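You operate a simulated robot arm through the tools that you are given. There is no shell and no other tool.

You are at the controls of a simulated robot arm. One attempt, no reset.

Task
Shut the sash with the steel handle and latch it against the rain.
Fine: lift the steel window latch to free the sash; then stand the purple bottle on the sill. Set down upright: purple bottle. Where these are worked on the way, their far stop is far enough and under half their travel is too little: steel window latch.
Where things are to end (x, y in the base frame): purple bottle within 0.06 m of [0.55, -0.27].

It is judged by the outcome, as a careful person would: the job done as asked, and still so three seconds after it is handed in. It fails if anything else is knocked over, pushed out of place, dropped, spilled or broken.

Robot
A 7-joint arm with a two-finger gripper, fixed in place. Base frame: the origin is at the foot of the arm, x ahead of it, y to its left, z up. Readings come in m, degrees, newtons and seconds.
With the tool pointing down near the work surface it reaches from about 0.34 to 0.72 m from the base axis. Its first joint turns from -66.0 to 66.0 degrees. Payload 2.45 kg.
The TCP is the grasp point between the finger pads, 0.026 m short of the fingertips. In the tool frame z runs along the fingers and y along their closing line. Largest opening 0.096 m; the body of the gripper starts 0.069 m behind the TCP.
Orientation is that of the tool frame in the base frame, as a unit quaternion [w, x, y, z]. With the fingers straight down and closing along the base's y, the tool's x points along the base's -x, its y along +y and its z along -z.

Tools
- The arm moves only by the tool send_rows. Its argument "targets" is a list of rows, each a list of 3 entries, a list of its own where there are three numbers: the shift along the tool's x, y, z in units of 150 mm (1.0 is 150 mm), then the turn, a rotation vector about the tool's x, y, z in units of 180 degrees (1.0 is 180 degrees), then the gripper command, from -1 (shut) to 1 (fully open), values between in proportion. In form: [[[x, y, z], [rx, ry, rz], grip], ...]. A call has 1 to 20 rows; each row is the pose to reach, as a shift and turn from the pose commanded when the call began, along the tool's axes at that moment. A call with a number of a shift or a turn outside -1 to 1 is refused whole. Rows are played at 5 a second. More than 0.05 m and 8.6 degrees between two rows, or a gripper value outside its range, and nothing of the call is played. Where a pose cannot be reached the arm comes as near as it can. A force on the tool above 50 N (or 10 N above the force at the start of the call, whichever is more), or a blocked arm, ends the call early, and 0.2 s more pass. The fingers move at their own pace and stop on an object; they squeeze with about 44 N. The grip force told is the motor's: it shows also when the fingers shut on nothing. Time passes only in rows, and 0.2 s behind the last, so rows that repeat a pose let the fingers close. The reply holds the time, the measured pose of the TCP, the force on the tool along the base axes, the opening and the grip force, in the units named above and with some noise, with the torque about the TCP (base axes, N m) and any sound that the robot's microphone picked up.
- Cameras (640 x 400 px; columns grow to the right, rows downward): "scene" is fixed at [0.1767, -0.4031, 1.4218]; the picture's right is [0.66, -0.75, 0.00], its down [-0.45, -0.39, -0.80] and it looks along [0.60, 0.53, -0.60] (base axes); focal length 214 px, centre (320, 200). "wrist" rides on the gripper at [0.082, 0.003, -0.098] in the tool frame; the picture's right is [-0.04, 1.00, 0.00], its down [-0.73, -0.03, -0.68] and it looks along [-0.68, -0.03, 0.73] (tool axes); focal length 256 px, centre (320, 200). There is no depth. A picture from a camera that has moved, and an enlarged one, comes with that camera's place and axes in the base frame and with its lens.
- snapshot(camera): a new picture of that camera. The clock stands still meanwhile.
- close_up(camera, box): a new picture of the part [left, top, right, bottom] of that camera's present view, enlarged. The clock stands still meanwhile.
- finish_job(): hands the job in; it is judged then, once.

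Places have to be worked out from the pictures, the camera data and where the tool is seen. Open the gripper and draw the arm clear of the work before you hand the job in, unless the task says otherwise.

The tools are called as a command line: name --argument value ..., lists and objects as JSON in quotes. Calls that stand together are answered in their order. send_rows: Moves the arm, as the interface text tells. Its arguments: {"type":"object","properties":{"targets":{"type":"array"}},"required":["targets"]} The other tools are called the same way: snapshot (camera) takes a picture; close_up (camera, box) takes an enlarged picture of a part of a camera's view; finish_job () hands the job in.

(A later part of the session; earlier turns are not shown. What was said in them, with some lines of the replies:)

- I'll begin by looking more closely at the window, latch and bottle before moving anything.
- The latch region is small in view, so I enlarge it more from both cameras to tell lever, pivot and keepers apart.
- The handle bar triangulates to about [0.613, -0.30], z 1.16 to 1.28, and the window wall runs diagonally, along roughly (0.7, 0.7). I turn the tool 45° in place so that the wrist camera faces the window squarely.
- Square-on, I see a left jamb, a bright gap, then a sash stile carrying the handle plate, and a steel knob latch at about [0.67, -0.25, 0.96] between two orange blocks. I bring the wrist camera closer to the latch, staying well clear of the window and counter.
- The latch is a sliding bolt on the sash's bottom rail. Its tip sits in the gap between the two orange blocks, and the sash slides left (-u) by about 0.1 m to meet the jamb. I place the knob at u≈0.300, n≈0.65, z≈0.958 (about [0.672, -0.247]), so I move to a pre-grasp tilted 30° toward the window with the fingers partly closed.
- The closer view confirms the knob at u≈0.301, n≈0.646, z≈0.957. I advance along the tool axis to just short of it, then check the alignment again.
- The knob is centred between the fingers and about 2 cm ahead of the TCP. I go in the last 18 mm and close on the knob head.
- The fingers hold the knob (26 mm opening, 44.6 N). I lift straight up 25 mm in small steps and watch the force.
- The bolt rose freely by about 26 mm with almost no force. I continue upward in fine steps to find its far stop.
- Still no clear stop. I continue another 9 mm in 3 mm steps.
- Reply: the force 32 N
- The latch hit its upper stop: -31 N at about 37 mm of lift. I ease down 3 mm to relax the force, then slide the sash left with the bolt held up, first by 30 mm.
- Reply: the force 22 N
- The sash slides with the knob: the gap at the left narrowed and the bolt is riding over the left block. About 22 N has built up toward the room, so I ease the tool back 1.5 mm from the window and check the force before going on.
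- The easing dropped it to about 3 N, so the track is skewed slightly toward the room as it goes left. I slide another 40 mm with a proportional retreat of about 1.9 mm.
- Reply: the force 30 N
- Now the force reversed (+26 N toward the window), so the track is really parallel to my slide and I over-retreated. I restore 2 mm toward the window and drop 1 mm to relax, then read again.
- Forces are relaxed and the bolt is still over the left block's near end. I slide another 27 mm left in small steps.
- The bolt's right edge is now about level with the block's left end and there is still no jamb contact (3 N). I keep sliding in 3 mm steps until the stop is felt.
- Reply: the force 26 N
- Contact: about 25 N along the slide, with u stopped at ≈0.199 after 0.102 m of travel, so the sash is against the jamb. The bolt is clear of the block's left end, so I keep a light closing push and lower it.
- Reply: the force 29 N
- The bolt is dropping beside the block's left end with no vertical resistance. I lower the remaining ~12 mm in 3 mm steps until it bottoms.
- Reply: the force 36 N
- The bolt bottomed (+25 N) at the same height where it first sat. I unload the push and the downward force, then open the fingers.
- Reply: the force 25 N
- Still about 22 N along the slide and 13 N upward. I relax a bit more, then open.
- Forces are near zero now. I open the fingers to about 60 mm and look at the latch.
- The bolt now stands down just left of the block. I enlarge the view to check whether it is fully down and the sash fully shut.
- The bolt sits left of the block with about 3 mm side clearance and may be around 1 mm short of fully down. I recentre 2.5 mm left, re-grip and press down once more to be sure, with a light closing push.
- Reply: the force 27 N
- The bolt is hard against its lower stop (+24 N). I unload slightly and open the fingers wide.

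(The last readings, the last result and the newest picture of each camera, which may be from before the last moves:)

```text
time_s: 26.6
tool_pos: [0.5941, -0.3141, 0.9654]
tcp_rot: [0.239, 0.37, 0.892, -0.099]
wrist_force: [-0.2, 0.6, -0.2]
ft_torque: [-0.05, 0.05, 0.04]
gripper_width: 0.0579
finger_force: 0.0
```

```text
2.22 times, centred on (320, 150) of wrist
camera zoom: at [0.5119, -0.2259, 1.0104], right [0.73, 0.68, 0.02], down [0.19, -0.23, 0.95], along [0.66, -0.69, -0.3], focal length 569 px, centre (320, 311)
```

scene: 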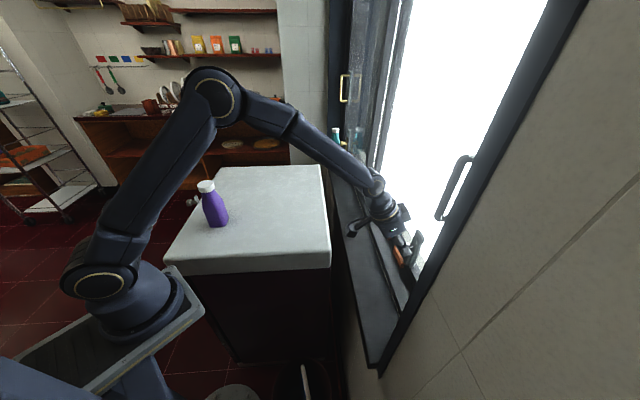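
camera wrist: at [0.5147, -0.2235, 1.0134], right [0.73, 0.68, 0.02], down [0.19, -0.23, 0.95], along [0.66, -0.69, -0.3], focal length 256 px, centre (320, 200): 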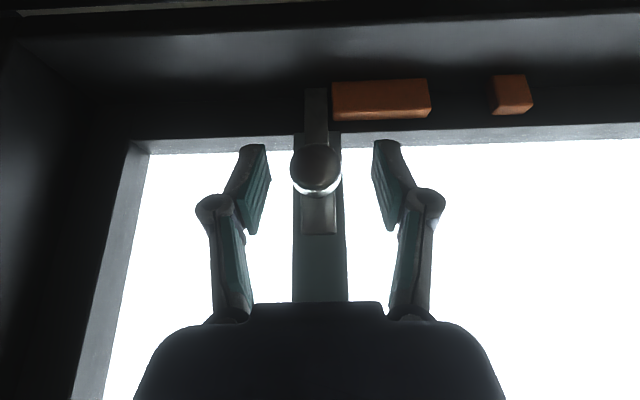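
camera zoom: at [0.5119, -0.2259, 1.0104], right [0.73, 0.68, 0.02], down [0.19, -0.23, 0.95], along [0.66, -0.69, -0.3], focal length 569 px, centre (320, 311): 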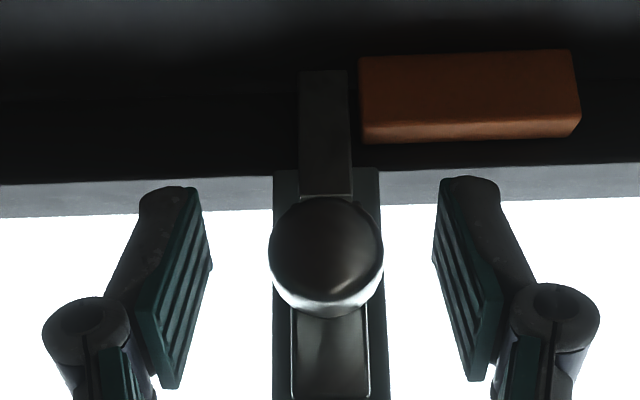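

The latch stays down with the bolt beside the block and the knob unchanged. I back straight out along the tool axis.

send_rows --targets '[[[0, 0, -0.2], [0, 0, 0], 0.2], [[0, 0, -0.45], [0, 0, 0], 0.2], [[0, 0, -0.7], [0, 0, 0], 0.2], [[0, 0, -0.95], [0, 0, 0], 0.5], [[0, 0, -0.95], [0, 0, 0], 0.9]]'

snapshot --camera "wrist"

snapshot --camera "scene"

```text
time_s: 27.8
tool_pos: [0.5435, -0.2627, 1.0896]
tcp_rot: [0.238, 0.37, 0.892, -0.099]
wrist_force: [-0.4, -0.3, 0.1]
ft_torque: [0.0, -0.01, -0.01]
gripper_width: 0.0912
finger_force: 0.0
```

```text
taken
camera wrist: at [0.4609, -0.1751, 1.1345], right [0.73, 0.68, 0.02], down [0.19, -0.23, 0.95], along [0.66, -0.69, -0.3], focal length 256 px, centre (320, 200)
```

wrist: 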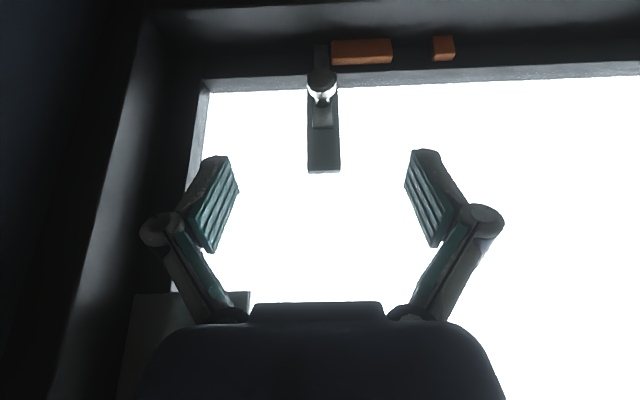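

```text
taken
```

scene: 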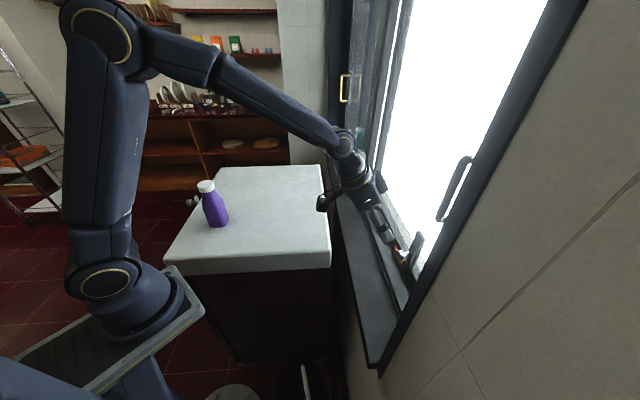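

The sash is shut and latched. Next comes the purple bottle: I rise clear, bring the tool back to vertical and open fully.

send_rows --targets '[[[-0.017, 0, -0.19], [0, 0.033, 0], 1], [[-0.034, 0, -0.38], [0, 0.066, 0], 1], [[-0.052, 0, -0.57], [0, 0.1, 0], 1], [[-0.07, 0, -0.76], [0, 0.133, 0], 1], [[-0.087, 0, -0.95], [0, 0.1667, 0], 1], [[-0.087, 0, -0.95], [0, 0.1667, 0], 1]]'

snapshot --camera "wrist"

snapshot --camera "scene"

close_up --camera "scene" --box '[180, 165, 250, 245]'

```text
time_s: 29.2
tool_pos: [0.5003, -0.2199, 1.2185]
tcp_rot: [0.0, 0.383, 0.924, 0.0]
wrist_force: [0.4, -0.1, 0.4]
ft_torque: [-0.02, 0.0, -0.01]
gripper_width: 0.0958
finger_force: 0.0
```

```text
taken
camera wrist: at [0.4453, -0.1595, 1.3185], right [0.73, 0.68, 0.0], down [0.5, -0.54, 0.68], along [0.46, -0.5, -0.73], focal length 256 px, centre (320, 200)
```

wrist: 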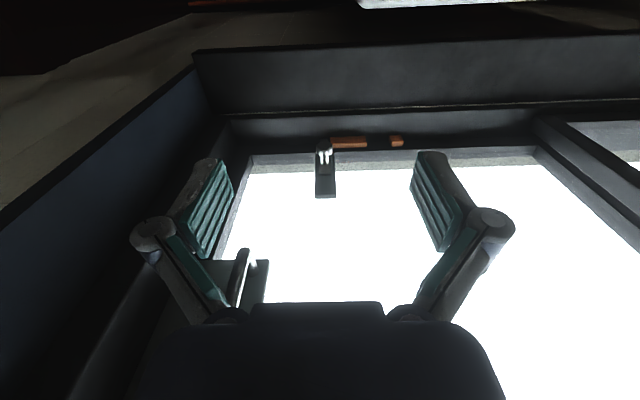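

```text
taken
```

scene: 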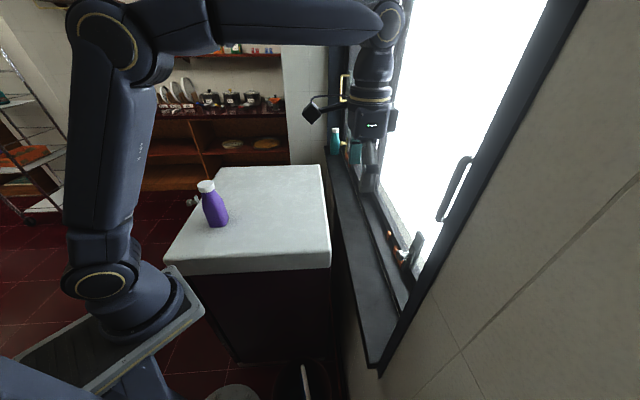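

```text
5.00 times, centred on (215, 205) of scene
camera zoom: at [0.1767, -0.4031, 1.4218], right [0.66, -0.75, 0.0], down [-0.45, -0.39, -0.8], along [0.6, 0.53, -0.6], focal length 1072 px, centre (845, 175)
```

zoom: 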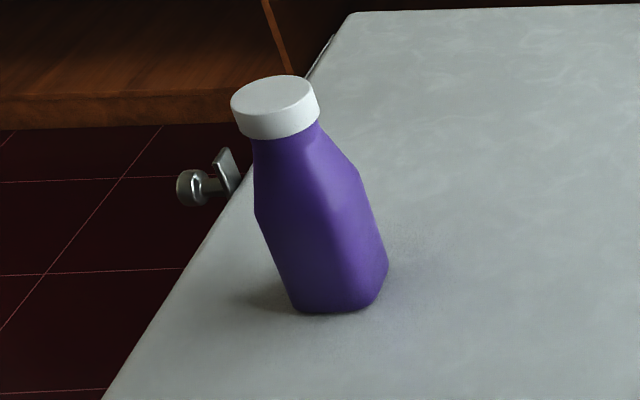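

The bottle has a white cap of about 56 mm on a narrower neck, standing near (0.37, 0.255). I travel over at z≈1.22 in three legs, checking on arrival.

send_rows --targets '[[[0.236, 0.133, 0], [0, 0, 0], 1], [[0.472, 0.267, 0], [0, 0, 0], 1], [[0.708, 0.4, 0], [0, 0, 0], 1], [[0.943, 0.533, 0], [0, 0, 0], 1]]'

send_rows --targets '[[[0.236, 0.133, 0], [0, 0, 0], 1], [[0.472, 0.267, 0], [0, 0, 0], 1], [[0.708, 0.4, 0], [0, 0, 0], 1], [[0.943, 0.533, 0], [0, 0, 0], 1]]'

snapshot --camera "scene"

snapshot --camera "wrist"

```text
time_s: 30.2
tool_pos: [0.4589, -0.0631, 1.2202]
tcp_rot: [0.0, 0.382, 0.924, 0.0]
wrist_force: [-0.6, 0.7, 0.5]
ft_torque: [-0.01, 0.02, -0.03]
gripper_width: 0.0962
finger_force: 0.1
```

```text
time_s: 31.2
tool_pos: [0.4146, 0.0927, 1.2195]
tcp_rot: [0.0, 0.384, 0.923, 0.001]
wrist_force: [-0.3, 0.2, 0.1]
ft_torque: [-0.03, -0.07, 0.0]
gripper_width: 0.0957
finger_force: 0.1
```

```text
taken
```

scene: 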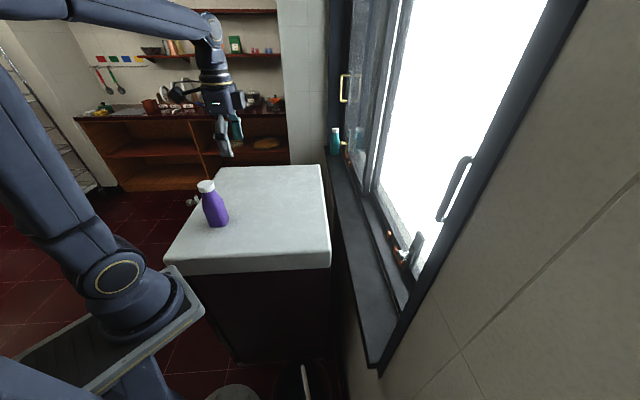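

```text
taken
camera wrist: at [0.3589, 0.1535, 1.3187], right [0.74, 0.68, 0.0], down [0.5, -0.54, 0.68], along [0.46, -0.5, -0.73], focal length 256 px, centre (320, 200)
```

wrist: 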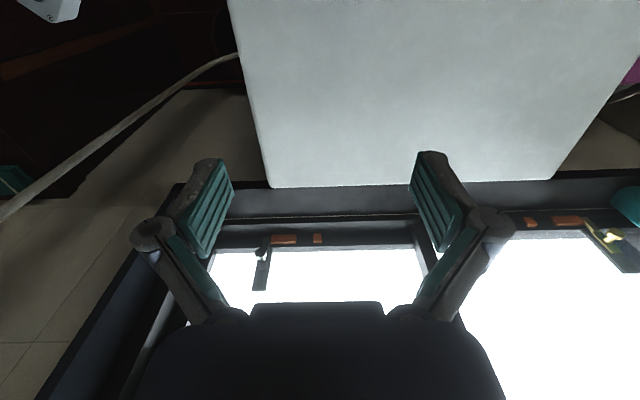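

The counter corner triangulates to z≈0.932, so the bottle should be near (0.352, 0.206) with its cap top at about 1.08. I move the last leg to just above it, still at z 1.22, and look down.

send_rows --targets '[[[0.22, 0.085, 0], [0, 0, 0], 1], [[0.44, 0.17, 0], [0, 0, 0], 1], [[0.65, 0.26, 0], [0, 0, 0], 1], [[0.851, 0.342, 0], [0, 0, 0], 1], [[0.851, 0.342, 0], [0, 0, 0], 1]]'

snapshot --camera "wrist"

snapshot --camera "scene"

```text
time_s: 32.4
tool_pos: [0.36, 0.2203, 1.2192]
tcp_rot: [0.0, 0.383, 0.924, 0.0]
wrist_force: [0.3, -0.5, 0.4]
ft_torque: [0.01, 0.01, 0.05]
gripper_width: 0.0961
finger_force: 0.1
```

```text
taken
camera wrist: at [0.3048, 0.2806, 1.3184], right [0.73, 0.68, 0.0], down [0.5, -0.54, 0.68], along [0.46, -0.5, -0.73], focal length 256 px, centre (320, 200)
```

wrist: 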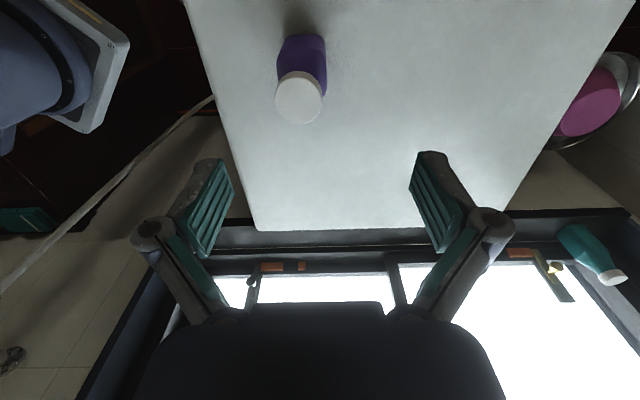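

```text
taken
```

scene: 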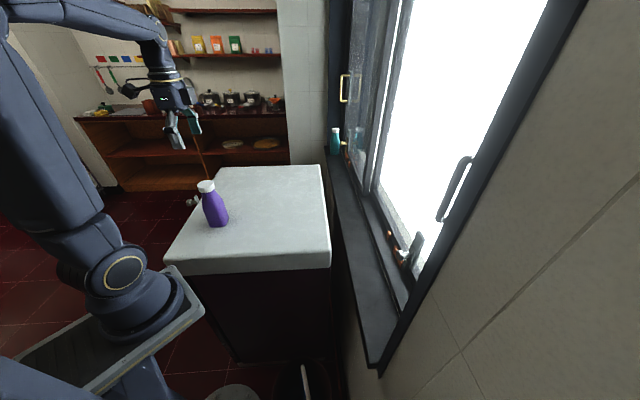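

The bottle is in view now. I enlarge it to locate the cap precisely.

close_up --camera "wrist" --box '[240, 10, 380, 150]'

```text
2.86 times, centred on (310, 80) of wrist
camera zoom: at [0.3048, 0.2806, 1.3184], right [0.73, 0.68, 0.0], down [0.5, -0.54, 0.68], along [0.46, -0.5, -0.73], focal length 731 px, centre (349, 543)
```

zoom: 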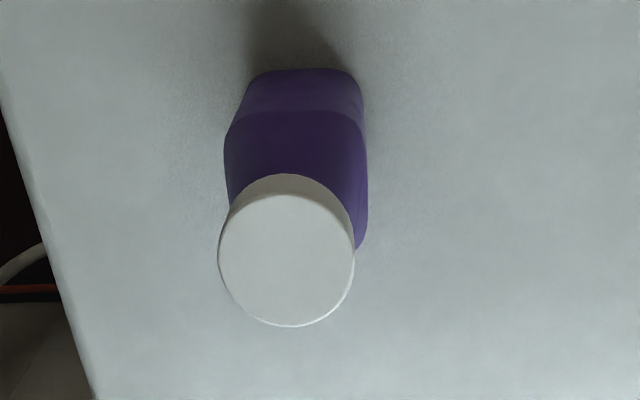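

The cap top triangulates to u 0.390, n 0.110 → about (0.354, 0.198), z 1.084. It is about 45 mm across, the bottle is about 0.15 m tall and the counter is at 0.934. I centre above it and come down to z≈1.13 with the fingertips still above the cap, then check.

send_rows --targets '[[[-0.035, -0.065, 0.15], [0, 0, 0], 1], [[-0.075, -0.135, 0.3], [0, 0, 0], 1], [[-0.075, -0.135, 0.45], [0, 0, 0], 1], [[-0.075, -0.135, 0.59], [0, 0, 0], 1], [[-0.075, -0.135, 0.59], [0, 0, 0], 1]]'

snapshot --camera "wrist"

close_up --camera "scene" --box '[150, 130, 270, 250]'

```text
time_s: 33.6
tool_pos: [0.3538, 0.1957, 1.1297]
tcp_rot: [0.0, 0.383, 0.924, 0.0]
wrist_force: [0.2, -0.4, 0.5]
ft_torque: [-0.01, 0.0, -0.03]
gripper_width: 0.096
finger_force: 0.0
```

```text
taken
camera wrist: at [0.2983, 0.257, 1.2292], right [0.73, 0.68, 0.0], down [0.5, -0.54, 0.68], along [0.46, -0.5, -0.73], focal length 256 px, centre (320, 200)
```

wrist: 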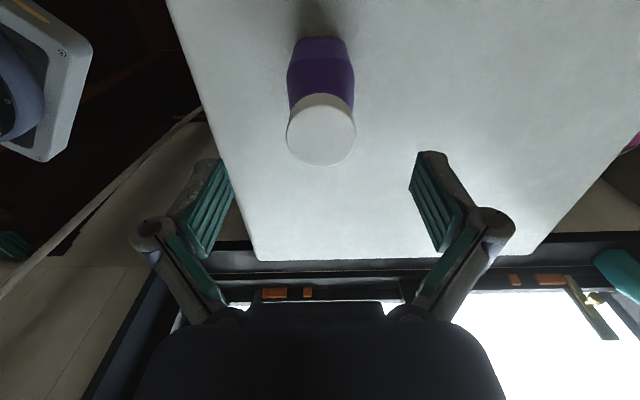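

```text
3.33 times, centred on (210, 190) of scene
camera zoom: at [0.1767, -0.4031, 1.4218], right [0.66, -0.75, 0.0], down [-0.45, -0.39, -0.8], along [0.6, 0.53, -0.6], focal length 715 px, centre (687, 233)
```

zoom: 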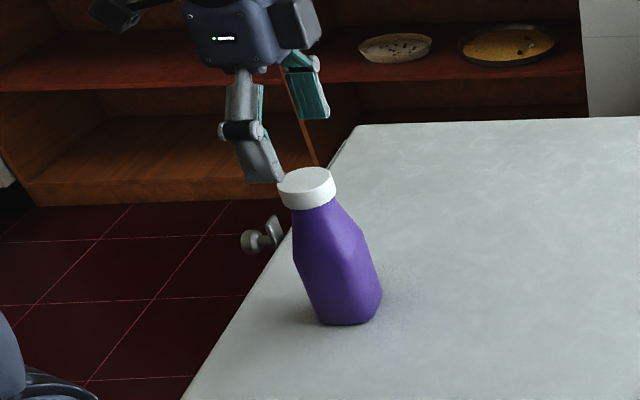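

The cap is centred to within 2 mm (u 0.389, n 0.109). I descend 53 mm so the pads straddle the cap, then close.

send_rows --targets '[[[0.013, 0.004, 0.1], [0, 0, 0], 1], [[0.013, 0.004, 0.2], [0, 0, 0], 1], [[0.013, 0.004, 0.3], [0, 0, 0], 1], [[0.013, 0.004, 0.351], [0, 0, 0], 1], [[0.013, 0.004, 0.351], [0, 0, 0], 0.4], [[0.013, 0.004, 0.351], [0, 0, 0], 0], [[0.013, 0.004, 0.351], [0, 0, 0], -0.4], [[0.013, 0.004, 0.351], [0, 0, 0], -0.8], [[0.013, 0.004, 0.351], [0, 0, 0], -1], [[0.013, 0.004, 0.351], [0, 0, 0], -1]]'

snapshot --camera "wrist"

close_up --camera "scene" --box '[150, 130, 270, 250]'

```text
time_s: 35.8
tool_pos: [0.3544, 0.1976, 1.078]
tcp_rot: [0.001, 0.383, 0.924, 0.0]
wrist_force: [-0.7, -0.6, 1.1]
ft_torque: [0.01, 0.02, 0.04]
gripper_width: 0.0414
finger_force: 44.6
```

```text
taken
camera wrist: at [0.2979, 0.259, 1.177], right [0.73, 0.68, 0.0], down [0.5, -0.54, 0.68], along [0.46, -0.5, -0.73], focal length 256 px, centre (320, 200)
```

wrist: 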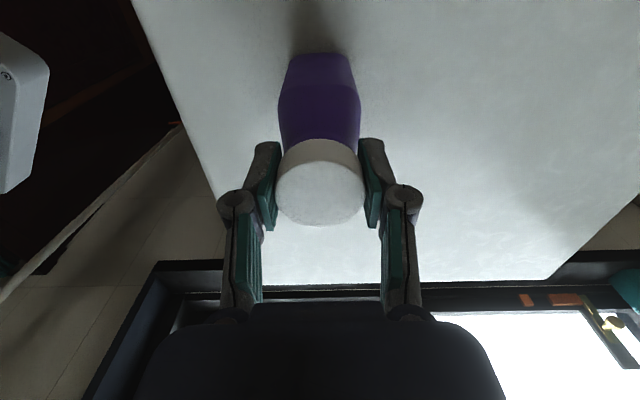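

```text
3.33 times, centred on (210, 190) of scene
camera zoom: at [0.1767, -0.4032, 1.4218], right [0.66, -0.75, 0.0], down [-0.45, -0.39, -0.8], along [0.6, 0.53, -0.6], focal length 715 px, centre (687, 233)
```

zoom: 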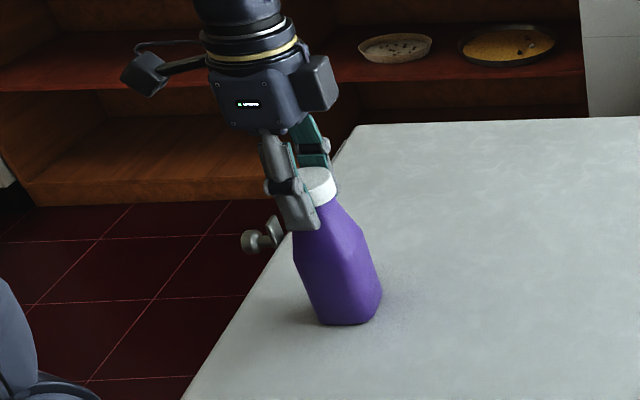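

The cap is held (41 mm, 44.6 N) and the bottle is upright. I lift gently 20 mm first to check the hold, then to 0.12 m.

send_rows --targets '[[[0, 0, -0.05], [0, 0, 0], -1], [[0, 0, -0.12], [0, 0, 0], -1], [[0, 0, -0.25], [0, 0, 0], -1], [[0, 0, -0.4], [0, 0, 0], -1], [[0, 0, -0.55], [0, 0, 0], -1], [[0, 0, -0.7], [0, 0, 0], -1], [[0, 0, -0.8], [0, 0, 0], -1], [[0, 0, -0.8], [0, 0, 0], -1]]'

snapshot --camera "wrist"

snapshot --camera "scene"

```text
time_s: 37.6
tool_pos: [0.3531, 0.1993, 1.1977]
tcp_rot: [0.0, 0.382, 0.924, -0.001]
wrist_force: [-0.8, 0.0, -0.9]
ft_torque: [0.0, 0.0, 0.03]
gripper_width: 0.0419
finger_force: 44.2
```

```text
taken
camera wrist: at [0.2978, 0.2595, 1.2964], right [0.73, 0.68, 0.0], down [0.5, -0.54, 0.68], along [0.46, -0.5, -0.73], focal length 256 px, centre (320, 200)
```

wrist: 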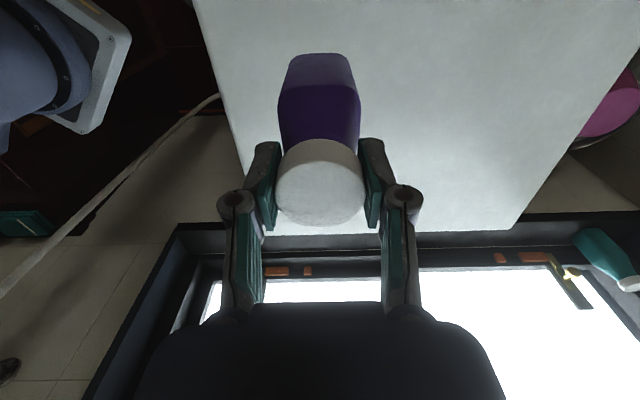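

```text
taken
```

scene: 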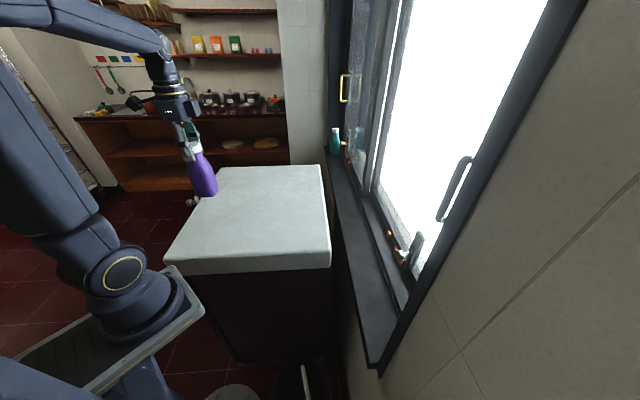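

The bottle lifted cleanly and hangs upright. I carry it at this height (its base about 0.12 m above the counter) toward the sill in legs of about 0.12 m each.

send_rows --targets '[[[-0.15, -0.06, 0], [0, 0, 0], -1], [[-0.35, -0.15, 0], [0, 0, 0], -1], [[-0.55, -0.23, 0], [0, 0, 0], -1], [[-0.75, -0.32, 0], [0, 0, 0], -1]]'

send_rows --targets '[[[-0.2, -0.08, 0], [0, 0, 0], -1], [[-0.4, -0.16, 0], [0, 0, 0], -1], [[-0.6, -0.24, 0], [0, 0, 0], -1], [[-0.78, -0.32, 0], [0, 0, 0], -1]]'

send_rows --targets '[[[-0.2, -0.08, 0], [0, 0, 0], -1], [[-0.4, -0.16, 0], [0, 0, 0], -1], [[-0.6, -0.24, 0], [0, 0, 0], -1], [[-0.75, -0.32, 0], [0, 0, 0], -1], [[-0.75, -0.32, 0], [0, 0, 0], -1]]'

snapshot --camera "wrist"

snapshot --camera "scene"

```text
time_s: 38.6
tool_pos: [0.3989, 0.085, 1.1973]
tcp_rot: [0.001, 0.381, 0.925, -0.001]
wrist_force: [0.2, 0.3, -1.0]
ft_torque: [0.02, 0.03, -0.01]
gripper_width: 0.0415
finger_force: 44.1
```

```text
time_s: 39.6
tool_pos: [0.4484, -0.033, 1.1982]
tcp_rot: [0.0, 0.382, 0.924, 0.0]
wrist_force: [0.4, 0.6, -1.2]
ft_torque: [0.04, 0.02, 0.01]
gripper_width: 0.0419
finger_force: 43.7
```

```text
time_s: 40.8
tool_pos: [0.4952, -0.1443, 1.1964]
tcp_rot: [0.0, 0.383, 0.924, -0.001]
wrist_force: [-0.3, -0.4, -1.2]
ft_torque: [0.01, 0.01, 0.01]
gripper_width: 0.0417
finger_force: 43.9
```

```text
taken
camera wrist: at [0.438, -0.0843, 1.2966], right [0.73, 0.68, 0.0], down [0.5, -0.54, 0.68], along [0.46, -0.5, -0.73], focal length 256 px, centre (320, 200)
```

wrist: 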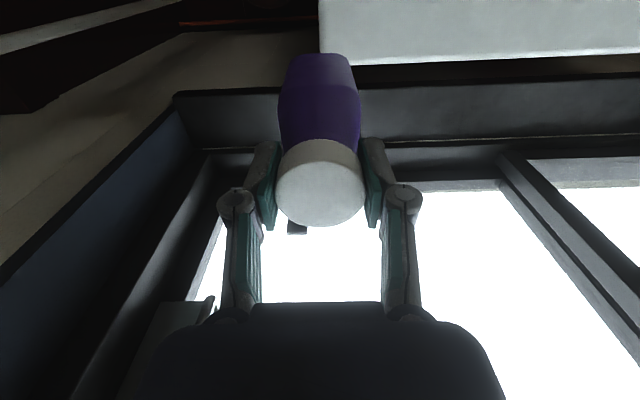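

```text
taken
```

scene: 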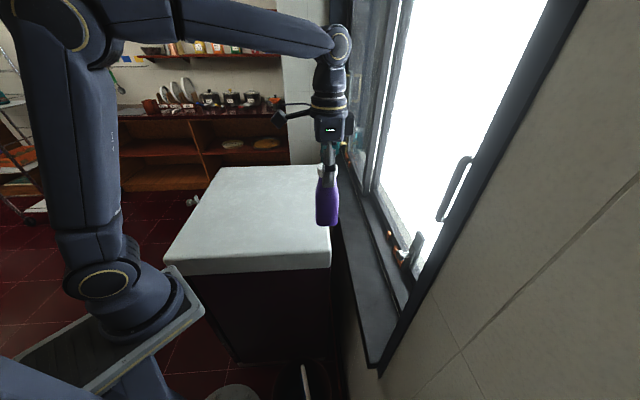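

I enlarge the sill in both views to pin down its front edge and the groove by the window before the final leg.

close_up --camera "wrist" --box '[160, 60, 300, 200]'

close_up --camera "wrist" --box '[360, 50, 560, 200]'

close_up --camera "scene" --box '[330, 200, 450, 320]'

```text
2.86 times, centred on (230, 130) of wrist
camera zoom: at [0.438, -0.0843, 1.2966], right [0.73, 0.68, 0.0], down [0.5, -0.54, 0.68], along [0.46, -0.5, -0.73], focal length 731 px, centre (577, 400)
```

zoom: 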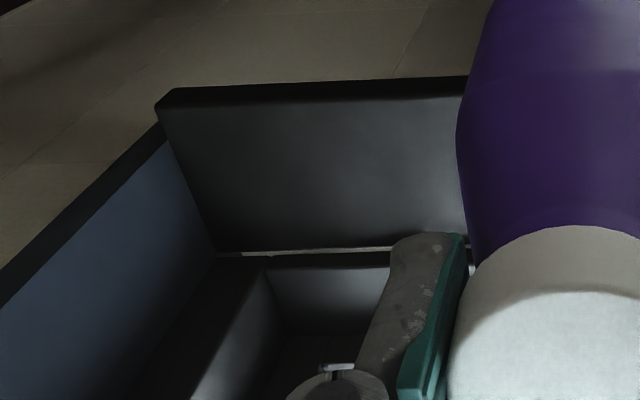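

```text
2.67 times, centred on (460, 125) of wrist
camera zoom: at [0.438, -0.0843, 1.2966], right [0.73, 0.68, 0.0], down [0.5, -0.54, 0.68], along [0.46, -0.5, -0.73], focal length 683 px, centre (-53, 400)
```

zoom: 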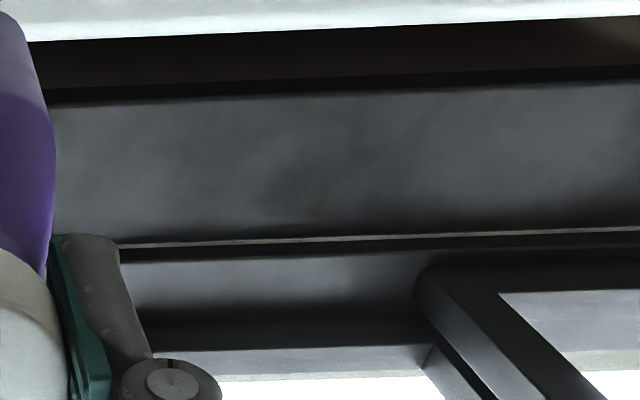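

```text
3.33 times, centred on (390, 260) of scene
camera zoom: at [0.1768, -0.4032, 1.4218], right [0.66, -0.75, 0.0], down [-0.45, -0.39, -0.8], along [0.6, 0.53, -0.6], focal length 715 px, centre (87, 0)
```

zoom: 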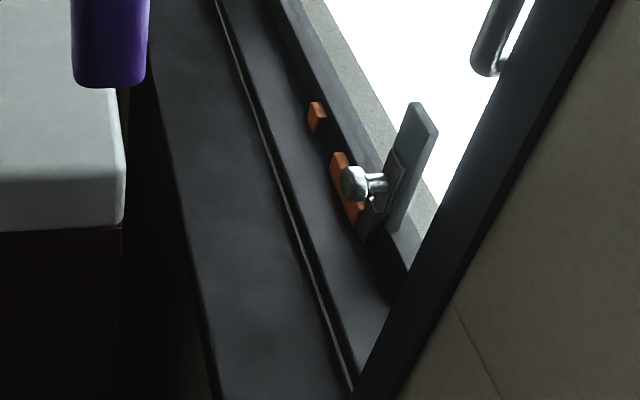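

The sill board lies between n≈0.53 and n≈0.62, so the target n≈0.58 is about its middle. I move to u 0.198, n 0.576 (about (0.547, -0.267)), still high.

send_rows --targets '[[[-0.2, -0.08, 0], [0, 0, 0], -1], [[-0.4, -0.16, 0], [0, 0, 0], -1], [[-0.6, -0.24, 0], [0, 0, 0], -1], [[-0.75, -0.3, 0], [0, 0, 0], -1], [[-0.825, -0.334, 0], [0, 0, 0], -1], [[-0.825, -0.334, 0], [0, 0, 0], -1]]'

snapshot --camera "wrist"

snapshot --camera "scene"

```text
time_s: 42.2
tool_pos: [0.5447, -0.2682, 1.1971]
tcp_rot: [0.0, 0.383, 0.924, -0.001]
wrist_force: [-1.0, -0.1, -1.0]
ft_torque: [-0.03, 0.0, 0.04]
gripper_width: 0.0417
finger_force: 44.1
```

```text
taken
camera wrist: at [0.4897, -0.2076, 1.296], right [0.73, 0.68, 0.0], down [0.5, -0.54, 0.68], along [0.46, -0.5, -0.73], focal length 256 px, centre (320, 200)
```

wrist: 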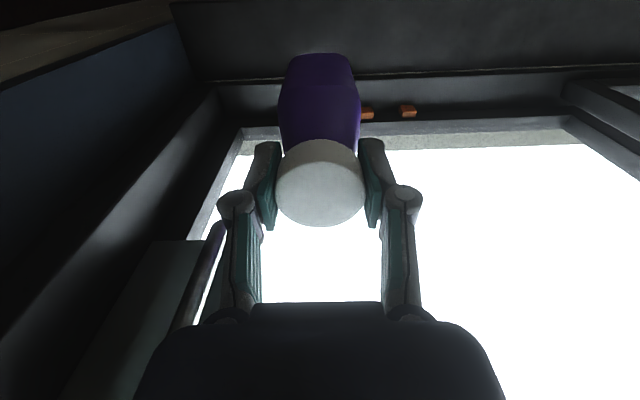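

```text
taken
```

scene: 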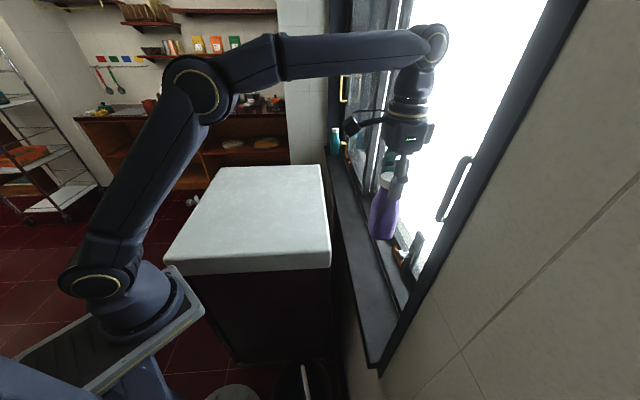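

Position is u 0.1955, n 0.575, and everything nearby is clear. I lower 0.12 m so the bottle's base is at about 0.93, then look.

send_rows --targets '[[[0, 0, 0.16], [0, 0, 0], -1], [[0, 0, 0.32], [0, 0, 0], -1], [[0, 0, 0.48], [0, 0, 0], -1], [[0, 0, 0.64], [0, 0, 0], -1], [[0, 0, 0.8], [0, 0, 0], -1], [[0, 0, 0.8], [0, 0, 0], -1]]'

close_up --camera "scene" --box '[340, 180, 460, 320]'

snapshot --camera "wrist"

```text
time_s: 43.6
tool_pos: [0.5471, -0.2675, 1.0792]
tcp_rot: [0.0, 0.383, 0.924, 0.0]
wrist_force: [-0.9, 0.1, -0.7]
ft_torque: [0.0, 0.0, 0.0]
gripper_width: 0.0416
finger_force: 43.7
```

```text
2.86 times, centred on (400, 250) of scene
camera zoom: at [0.1768, -0.4032, 1.4218], right [0.66, -0.75, 0.0], down [-0.45, -0.39, -0.8], along [0.6, 0.53, -0.6], focal length 613 px, centre (91, 57)
```

zoom: 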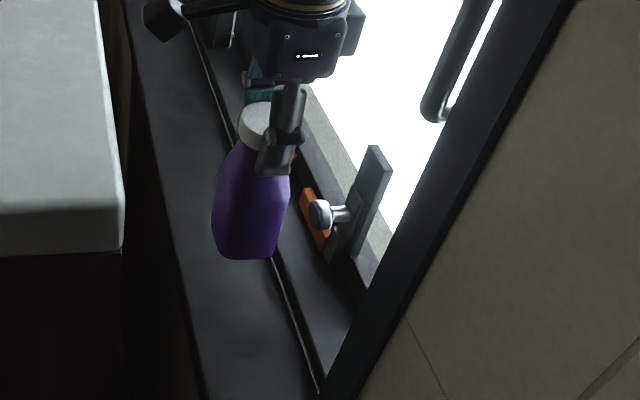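

```text
taken
camera wrist: at [0.4901, -0.2072, 1.177], right [0.73, 0.68, 0.0], down [0.5, -0.54, 0.68], along [0.46, -0.5, -0.73], focal length 256 px, centre (320, 200)
```

wrist: 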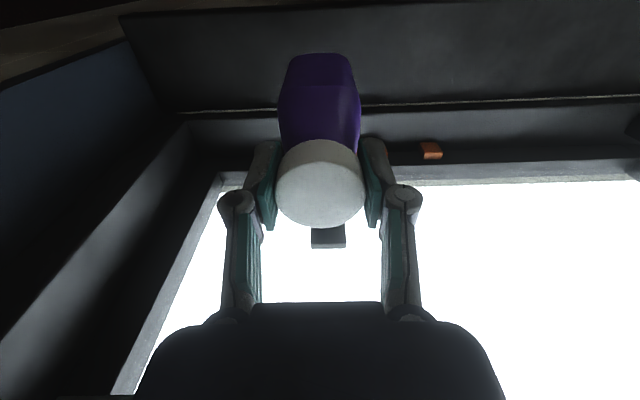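

The scene camera agrees with the bottle's base position within 2 mm, and it is centred over the sill board but still above it. I lower in small steps and watch for contact.

send_rows --targets '[[[0, 0, 0.05], [0, 0, 0], -1], [[0, 0, 0.1], [0, 0, 0], -1], [[0, 0, 0.14], [0, 0, 0], -1], [[0, 0, 0.17], [0, 0, 0], -1], [[0, 0, 0.17], [0, 0, 0], -1]]'

close_up --camera "scene" --box '[340, 180, 460, 320]'

```text
time_s: 44.8
tool_pos: [0.5462, -0.2675, 1.053]
tcp_rot: [0.0, 0.382, 0.924, 0.0]
wrist_force: [0.3, -0.4, -0.6]
ft_torque: [-0.02, 0.0, 0.0]
gripper_width: 0.0416
finger_force: 44.5
```

```text
2.86 times, centred on (400, 250) of scene
camera zoom: at [0.1768, -0.4032, 1.4218], right [0.66, -0.75, 0.0], down [-0.45, -0.39, -0.8], along [0.6, 0.53, -0.6], focal length 613 px, centre (91, 57)
```

zoom: 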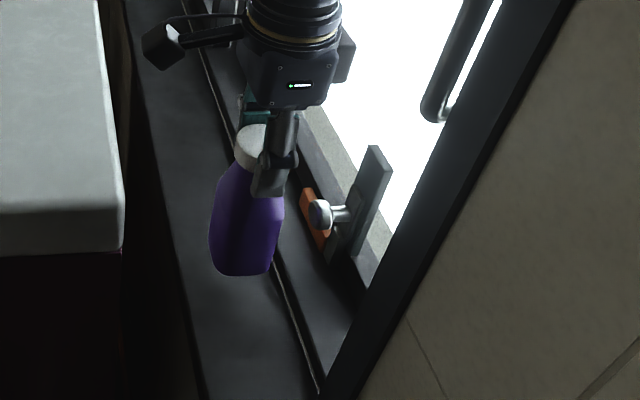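

send_rows --targets '[[[0, 0, 0.025], [0, 0, 0], -1], [[0, 0, 0.05], [0, 0, 0], -1], [[0, 0, 0.075], [0, 0, 0], -1], [[0, 0, 0.075], [0, 0, 0], -1]]'

close_up --camera "scene" --box '[340, 180, 460, 320]'

```text
time_s: 45.8
tool_pos: [0.5466, -0.2677, 1.0409]
tcp_rot: [-0.001, 0.382, 0.924, 0.0]
wrist_force: [-0.8, 0.2, -2.0]
ft_torque: [0.02, -0.01, 0.0]
gripper_width: 0.0418
finger_force: 44.0
```

```text
2.86 times, centred on (400, 250) of scene
camera zoom: at [0.1768, -0.4032, 1.4218], right [0.66, -0.75, 0.0], down [-0.45, -0.39, -0.8], along [0.6, 0.53, -0.6], focal length 613 px, centre (91, 57)
```

zoom: 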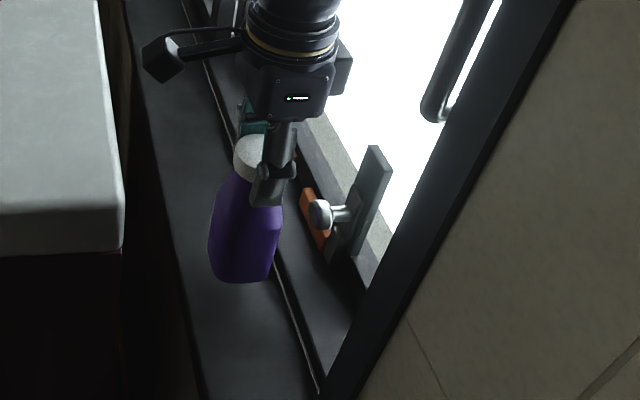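

No contact yet, with the base at about 0.897. I go on down in 3 mm steps.

send_rows --targets '[[[0, 0, 0.02], [0, 0, 0], -1], [[0, 0, 0.04], [0, 0, 0], -1], [[0, 0, 0.06], [0, 0, 0], -1], [[0, 0, 0.06], [0, 0, 0], -1]]'

close_up --camera "scene" --box '[340, 180, 460, 320]'

```text
time_s: 46.8
tool_pos: [0.5465, -0.2681, 1.0319]
tcp_rot: [-0.001, 0.383, 0.924, 0.0]
wrist_force: [1.3, -0.2, 0.2]
ft_torque: [0.02, 0.02, -0.02]
gripper_width: 0.0418
finger_force: 44.1
```

```text
2.86 times, centred on (400, 250) of scene
camera zoom: at [0.1768, -0.4032, 1.4218], right [0.66, -0.75, 0.0], down [-0.45, -0.39, -0.8], along [0.6, 0.53, -0.6], focal length 613 px, centre (91, 57)
```

zoom: 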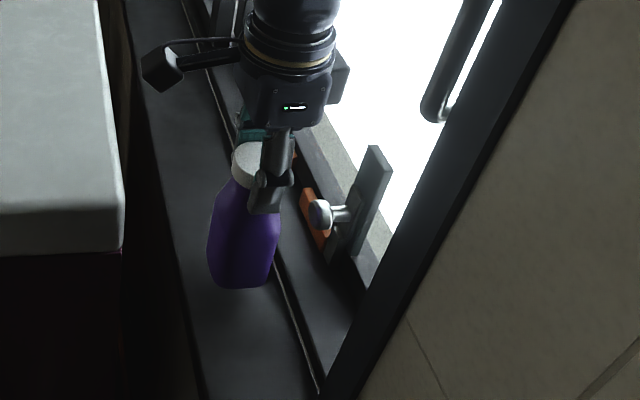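

send_rows --targets '[[[0, 0, 0.02], [0, 0, 0], -1], [[0, 0, 0.04], [0, 0, 0], -1], [[0, 0, 0.06], [0, 0, 0], -1], [[0, 0, 0.06], [0, 0, 0], -1]]'

close_up --camera "scene" --box '[340, 180, 460, 320]'

```text
time_s: 47.8
tool_pos: [0.5467, -0.2683, 1.0243]
tcp_rot: [0.001, 0.383, 0.924, 0.0]
wrist_force: [-0.2, 1.2, -1.1]
ft_torque: [-0.03, 0.0, 0.0]
gripper_width: 0.0417
finger_force: 44.0
```

```text
2.86 times, centred on (400, 250) of scene
camera zoom: at [0.1768, -0.4032, 1.4218], right [0.66, -0.75, 0.0], down [-0.45, -0.39, -0.8], along [0.6, 0.53, -0.6], focal length 613 px, centre (91, 57)
```

zoom: 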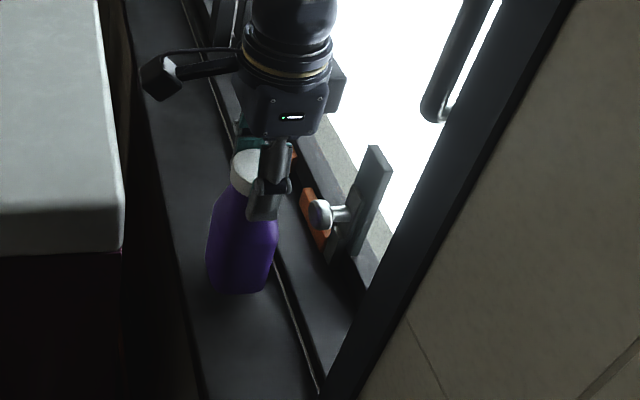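

Still no contact, with the base at about 0.880. I go on in 3 mm steps.

send_rows --targets '[[[0, 0, 0.02], [0, 0, 0], -1], [[0, 0, 0.04], [0, 0, 0], -1], [[0, 0, 0.06], [0, 0, 0], -1], [[0, 0, 0.06], [0, 0, 0], -1]]'

close_up --camera "scene" --box '[340, 180, 460, 320]'

```text
time_s: 48.8
tool_pos: [0.5463, -0.2683, 1.0134]
tcp_rot: [0.0, 0.382, 0.924, 0.0]
wrist_force: [0.2, 1.2, 0.0]
ft_torque: [0.0, -0.01, 0.01]
gripper_width: 0.0418
finger_force: 43.6
```

```text
2.86 times, centred on (400, 250) of scene
camera zoom: at [0.1768, -0.4032, 1.4218], right [0.66, -0.75, 0.0], down [-0.45, -0.39, -0.8], along [0.6, 0.53, -0.6], focal length 613 px, centre (91, 57)
```

zoom: 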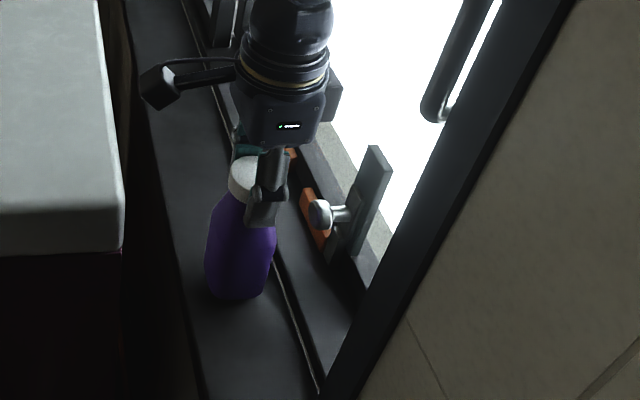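

send_rows --targets '[[[0, 0, 0.02], [0, 0, 0], -1], [[0, 0, 0.04], [0, 0, 0], -1], [[0, 0, 0.06], [0, 0, 0], -1], [[0, 0, 0.06], [0, 0, 0], -1]]'

close_up --camera "scene" --box '[340, 180, 460, 320]'

```text
time_s: 49.8
tool_pos: [0.5457, -0.2678, 1.0055]
tcp_rot: [0.0, 0.383, 0.924, 0.0]
wrist_force: [0.4, -0.5, -0.5]
ft_torque: [0.02, -0.03, -0.01]
gripper_width: 0.0417
finger_force: 44.3
```

```text
2.86 times, centred on (400, 250) of scene
camera zoom: at [0.1768, -0.4032, 1.4218], right [0.66, -0.75, 0.0], down [-0.45, -0.39, -0.8], along [0.6, 0.53, -0.6], focal length 613 px, centre (91, 57)
```

zoom: 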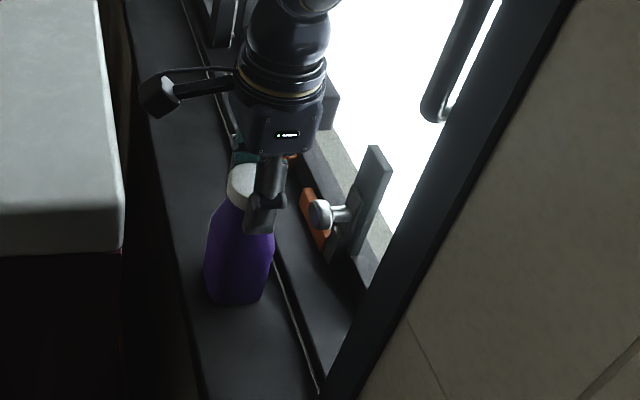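

Base at about 0.861 and well centred on the board. I continue down.

send_rows --targets '[[[0, 0, 0.02], [0, 0, 0], -1], [[0, 0, 0.04], [0, 0, 0], -1], [[0, 0, 0.06], [0, 0, 0], -1], [[0, 0, 0.06], [0, 0, 0], -1]]'

close_up --camera "scene" --box '[340, 180, 460, 320]'

```text
time_s: 50.8
tool_pos: [0.5466, -0.2697, 0.9982]
tcp_rot: [0.002, 0.384, 0.924, -0.001]
wrist_force: [-0.8, -2.5, 26.8]
ft_torque: [-0.18, -0.13, 0.02]
gripper_width: 0.0415
finger_force: 43.8
```

```text
2.86 times, centred on (400, 250) of scene
camera zoom: at [0.1763, -0.403, 1.4219], right [0.66, -0.75, 0.0], down [-0.45, -0.39, -0.8], along [0.6, 0.53, -0.6], focal length 613 px, centre (91, 57)
```

zoom: 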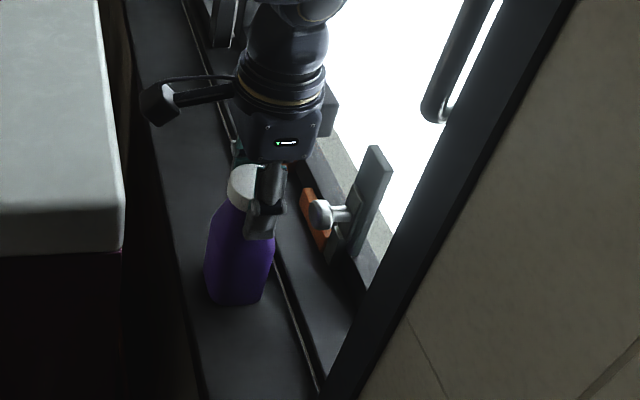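

Contact with the sill: +27 N at TCP z≈0.998, so the sill is at about 0.856. I relieve the press by about 2 mm before releasing.

send_rows --targets '[[[0, 0, -0.006], [0, 0, 0], -1], [[0, 0, -0.011], [0, 0, 0], -1], [[0, 0, -0.011], [0, 0, 0], -1]]'

```text
time_s: 51.6
tool_pos: [0.5464, -0.2694, 0.9975]
tcp_rot: [0.0, 0.383, 0.924, 0.0]
wrist_force: [3.7, -4.7, 11.4]
ft_torque: [-0.68, -0.65, -0.03]
gripper_width: 0.0414
finger_force: 44.1
```

send_rows --targets '[[[0, 0, -0.005], [0, 0, 0], -1], [[0, 0, -0.005], [0, 0, 0], -1]]'

snapshot --camera "wrist"

```text
time_s: 52.2
tool_pos: [0.5455, -0.2671, 0.9985]
tcp_rot: [-0.001, 0.383, 0.924, 0.001]
wrist_force: [1.1, -1.2, 3.1]
ft_torque: [-0.23, -0.25, -0.06]
gripper_width: 0.0412
finger_force: 44.0
```

```text
taken
camera wrist: at [0.4897, -0.2068, 1.0968], right [0.73, 0.68, 0.0], down [0.5, -0.54, 0.68], along [0.46, -0.5, -0.74], focal length 256 px, centre (320, 200)
```

wrist: 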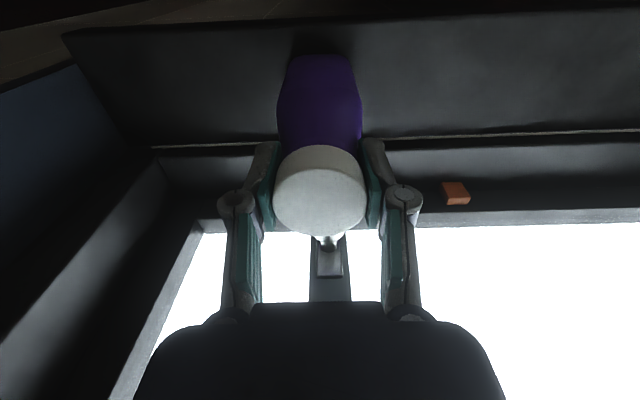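

The bottle stands on the sill with residual force near 3 N. I open the fingers slowly.

send_rows --targets '[[[0, 0, 0], [0, 0, 0], -0.1], [[0, 0, 0], [0, 0, 0], 0.1], [[0, 0, 0], [0, 0, 0], 0.4], [[0, 0, 0], [0, 0, 0], 0.7], [[0, 0, 0], [0, 0, 0], 0.7], [[0, 0, 0], [0, 0, 0], 0.7]]'

snapshot --camera "wrist"

close_up --camera "scene" --box '[340, 180, 460, 320]'

```text
time_s: 53.6
tool_pos: [0.5462, -0.2675, 0.9992]
tcp_rot: [-0.001, 0.382, 0.924, -0.001]
wrist_force: [-0.3, -0.2, 0.4]
ft_torque: [0.04, 0.0, -0.04]
gripper_width: 0.0815
finger_force: 0.1
```

```text
taken
camera wrist: at [0.49, -0.2072, 1.0974], right [0.73, 0.68, 0.0], down [0.5, -0.54, 0.68], along [0.46, -0.5, -0.73], focal length 256 px, centre (320, 200)
```

wrist: 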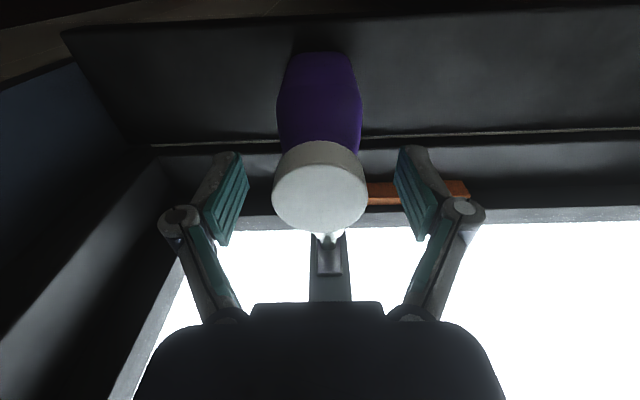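

```text
2.86 times, centred on (400, 250) of scene
camera zoom: at [0.1767, -0.4031, 1.4218], right [0.66, -0.75, 0.0], down [-0.45, -0.39, -0.8], along [0.6, 0.53, -0.6], focal length 613 px, centre (91, 57)
```

zoom: 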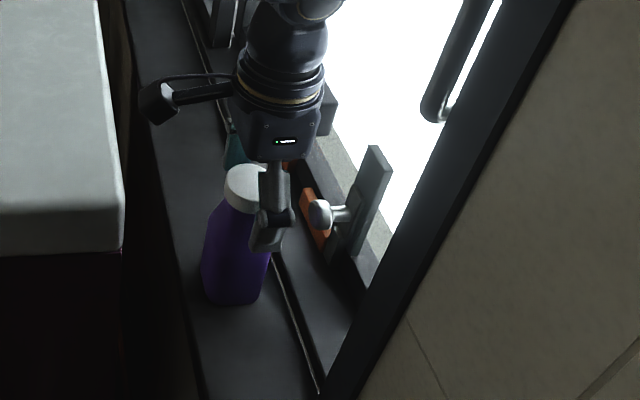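

The bottle stands free and upright. I raise the gripper straight up.

send_rows --targets '[[[0, 0, -0.1], [0, 0, 0], 0.7], [[0, 0, -0.25], [0, 0, 0], 0.7], [[0, 0, -0.45], [0, 0, 0], 0.7], [[0, 0, -0.7], [0, 0, 0], 0.7], [[0, 0, -0.95], [0, 0, 0], 0.7], [[0, 0, -0.95], [0, 0, 0], 0.7]]'

send_rows --targets '[[[0.2, 0, -0.1], [0, 0, 0], 0.9], [[0.45, 0, -0.2], [0, 0, 0], 1], [[0.7, 0, -0.3], [0, 0, 0], 1], [[0.95, 0, -0.4], [0, 0, 0], 1], [[0.95, 0, -0.4], [0, 0, 0], 1]]'

snapshot --camera "wrist"

snapshot --camera "scene"

close_up --camera "scene" --box '[330, 170, 490, 320]'

```text
time_s: 55.0
tool_pos: [0.5457, -0.2686, 1.1412]
tcp_rot: [0.0, 0.383, 0.924, 0.0]
wrist_force: [0.6, 0.0, 0.7]
ft_torque: [0.03, -0.01, 0.02]
gripper_width: 0.0814
finger_force: 0.0
```

```text
time_s: 56.2
tool_pos: [0.4447, -0.1669, 1.2023]
tcp_rot: [0.0, 0.383, 0.924, 0.0]
wrist_force: [-1.2, 0.0, -0.5]
ft_torque: [0.04, 0.02, 0.02]
gripper_width: 0.0961
finger_force: 0.1
```

```text
taken
camera wrist: at [0.3892, -0.1053, 1.3004], right [0.73, 0.68, 0.0], down [0.5, -0.54, 0.68], along [0.46, -0.5, -0.73], focal length 256 px, centre (320, 200)
```

wrist: 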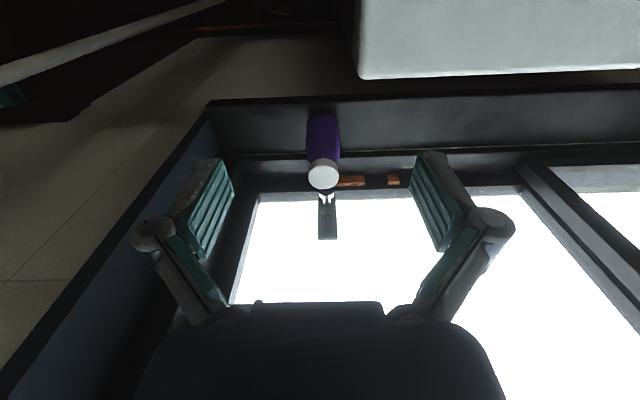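

```text
taken
```

scene: 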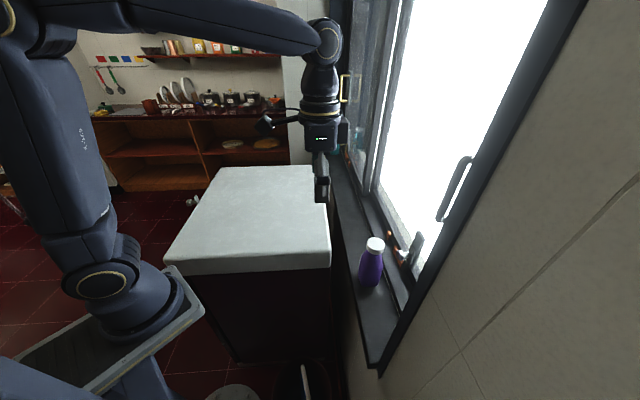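

```text
2.67 times, centred on (410, 245) of scene
camera zoom: at [0.1767, -0.4031, 1.4218], right [0.66, -0.75, 0.0], down [-0.45, -0.39, -0.8], along [0.6, 0.53, -0.6], focal length 572 px, centre (80, 80)
```

zoom: 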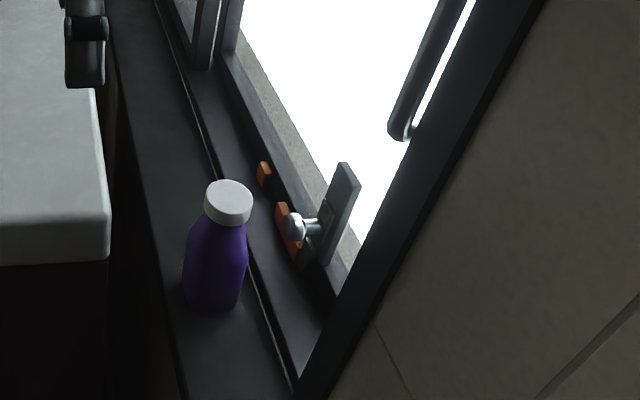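

The bottle is upright on the sill and the latch looks down. I zoom in once more on the latch and on the stile against the jamb before handing in.

close_up --camera "wrist" --box '[200, 110, 420, 310]'

close_up --camera "wrist" --box '[290, 100, 410, 250]'

close_up --camera "scene" --box '[385, 215, 445, 285]'

```text
2.00 times, centred on (310, 210) of wrist
camera zoom: at [0.3892, -0.1053, 1.3004], right [0.73, 0.68, 0.0], down [0.5, -0.54, 0.68], along [0.46, -0.5, -0.73], focal length 512 px, centre (340, 180)
```

zoom: 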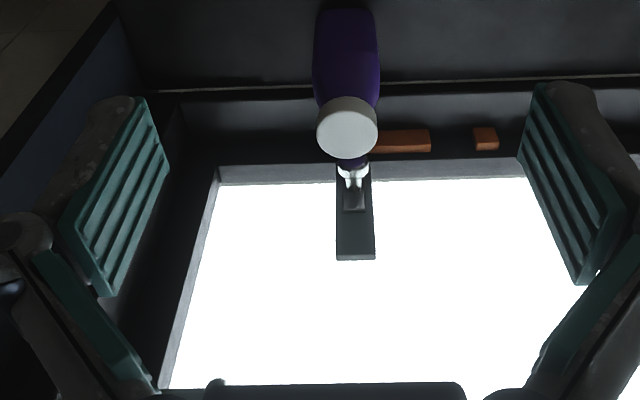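

```text
2.67 times, centred on (350, 175) of wrist
camera zoom: at [0.3892, -0.1053, 1.3004], right [0.73, 0.68, 0.0], down [0.5, -0.54, 0.68], along [0.46, -0.5, -0.73], focal length 683 px, centre (240, 267)
```

zoom: 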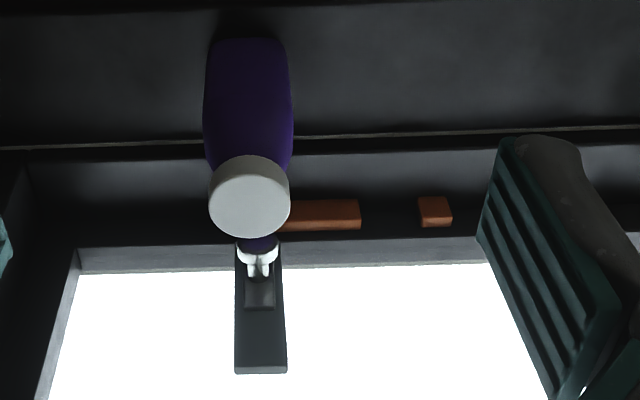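

```text
5.71 times, centred on (415, 250) of scene
camera zoom: at [0.1767, -0.4031, 1.4218], right [0.66, -0.75, 0.0], down [-0.45, -0.39, -0.8], along [0.6, 0.53, -0.6], focal length 1226 px, centre (-223, -86)
```

zoom: 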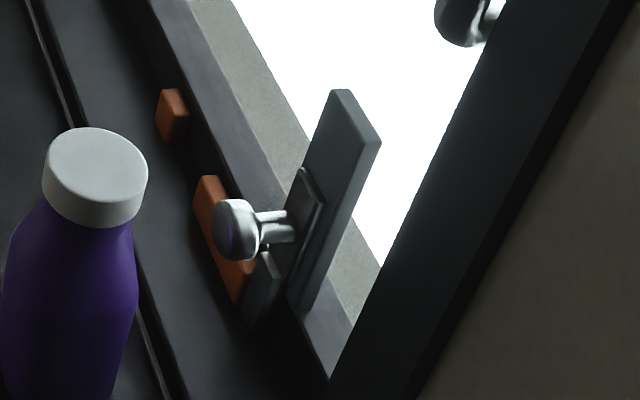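

The sash is against the jamb and the bolt is down behind the orange keeper. The bottle stands upright at about (0.546, -0.268), and the gripper is open and clear, so I hand the job in.

finish_job

```text
The job is handed in.
```

The steel-handled sash is shut and latched, the purple bottle is standing on the sill, and I've handed the job in.

- **Latch and sash:** I lifted the steel latch about 37 mm to its upper stop and slid the sash roughly 0.10 m shut by the latch knob rather than the handle. I stopped when I felt it meet the jamb. I then pressed the latch down to its lower stop, and the last pictures show the bolt seated past the end of the orange block.
- **Bottle:** It stands upright at about (0.546, -0.268), less than 1 cm from the target spot.
- **Surroundings:** Nothing else was moved or knocked over in the final pictures. The arm is clear of the work with the gripper open.
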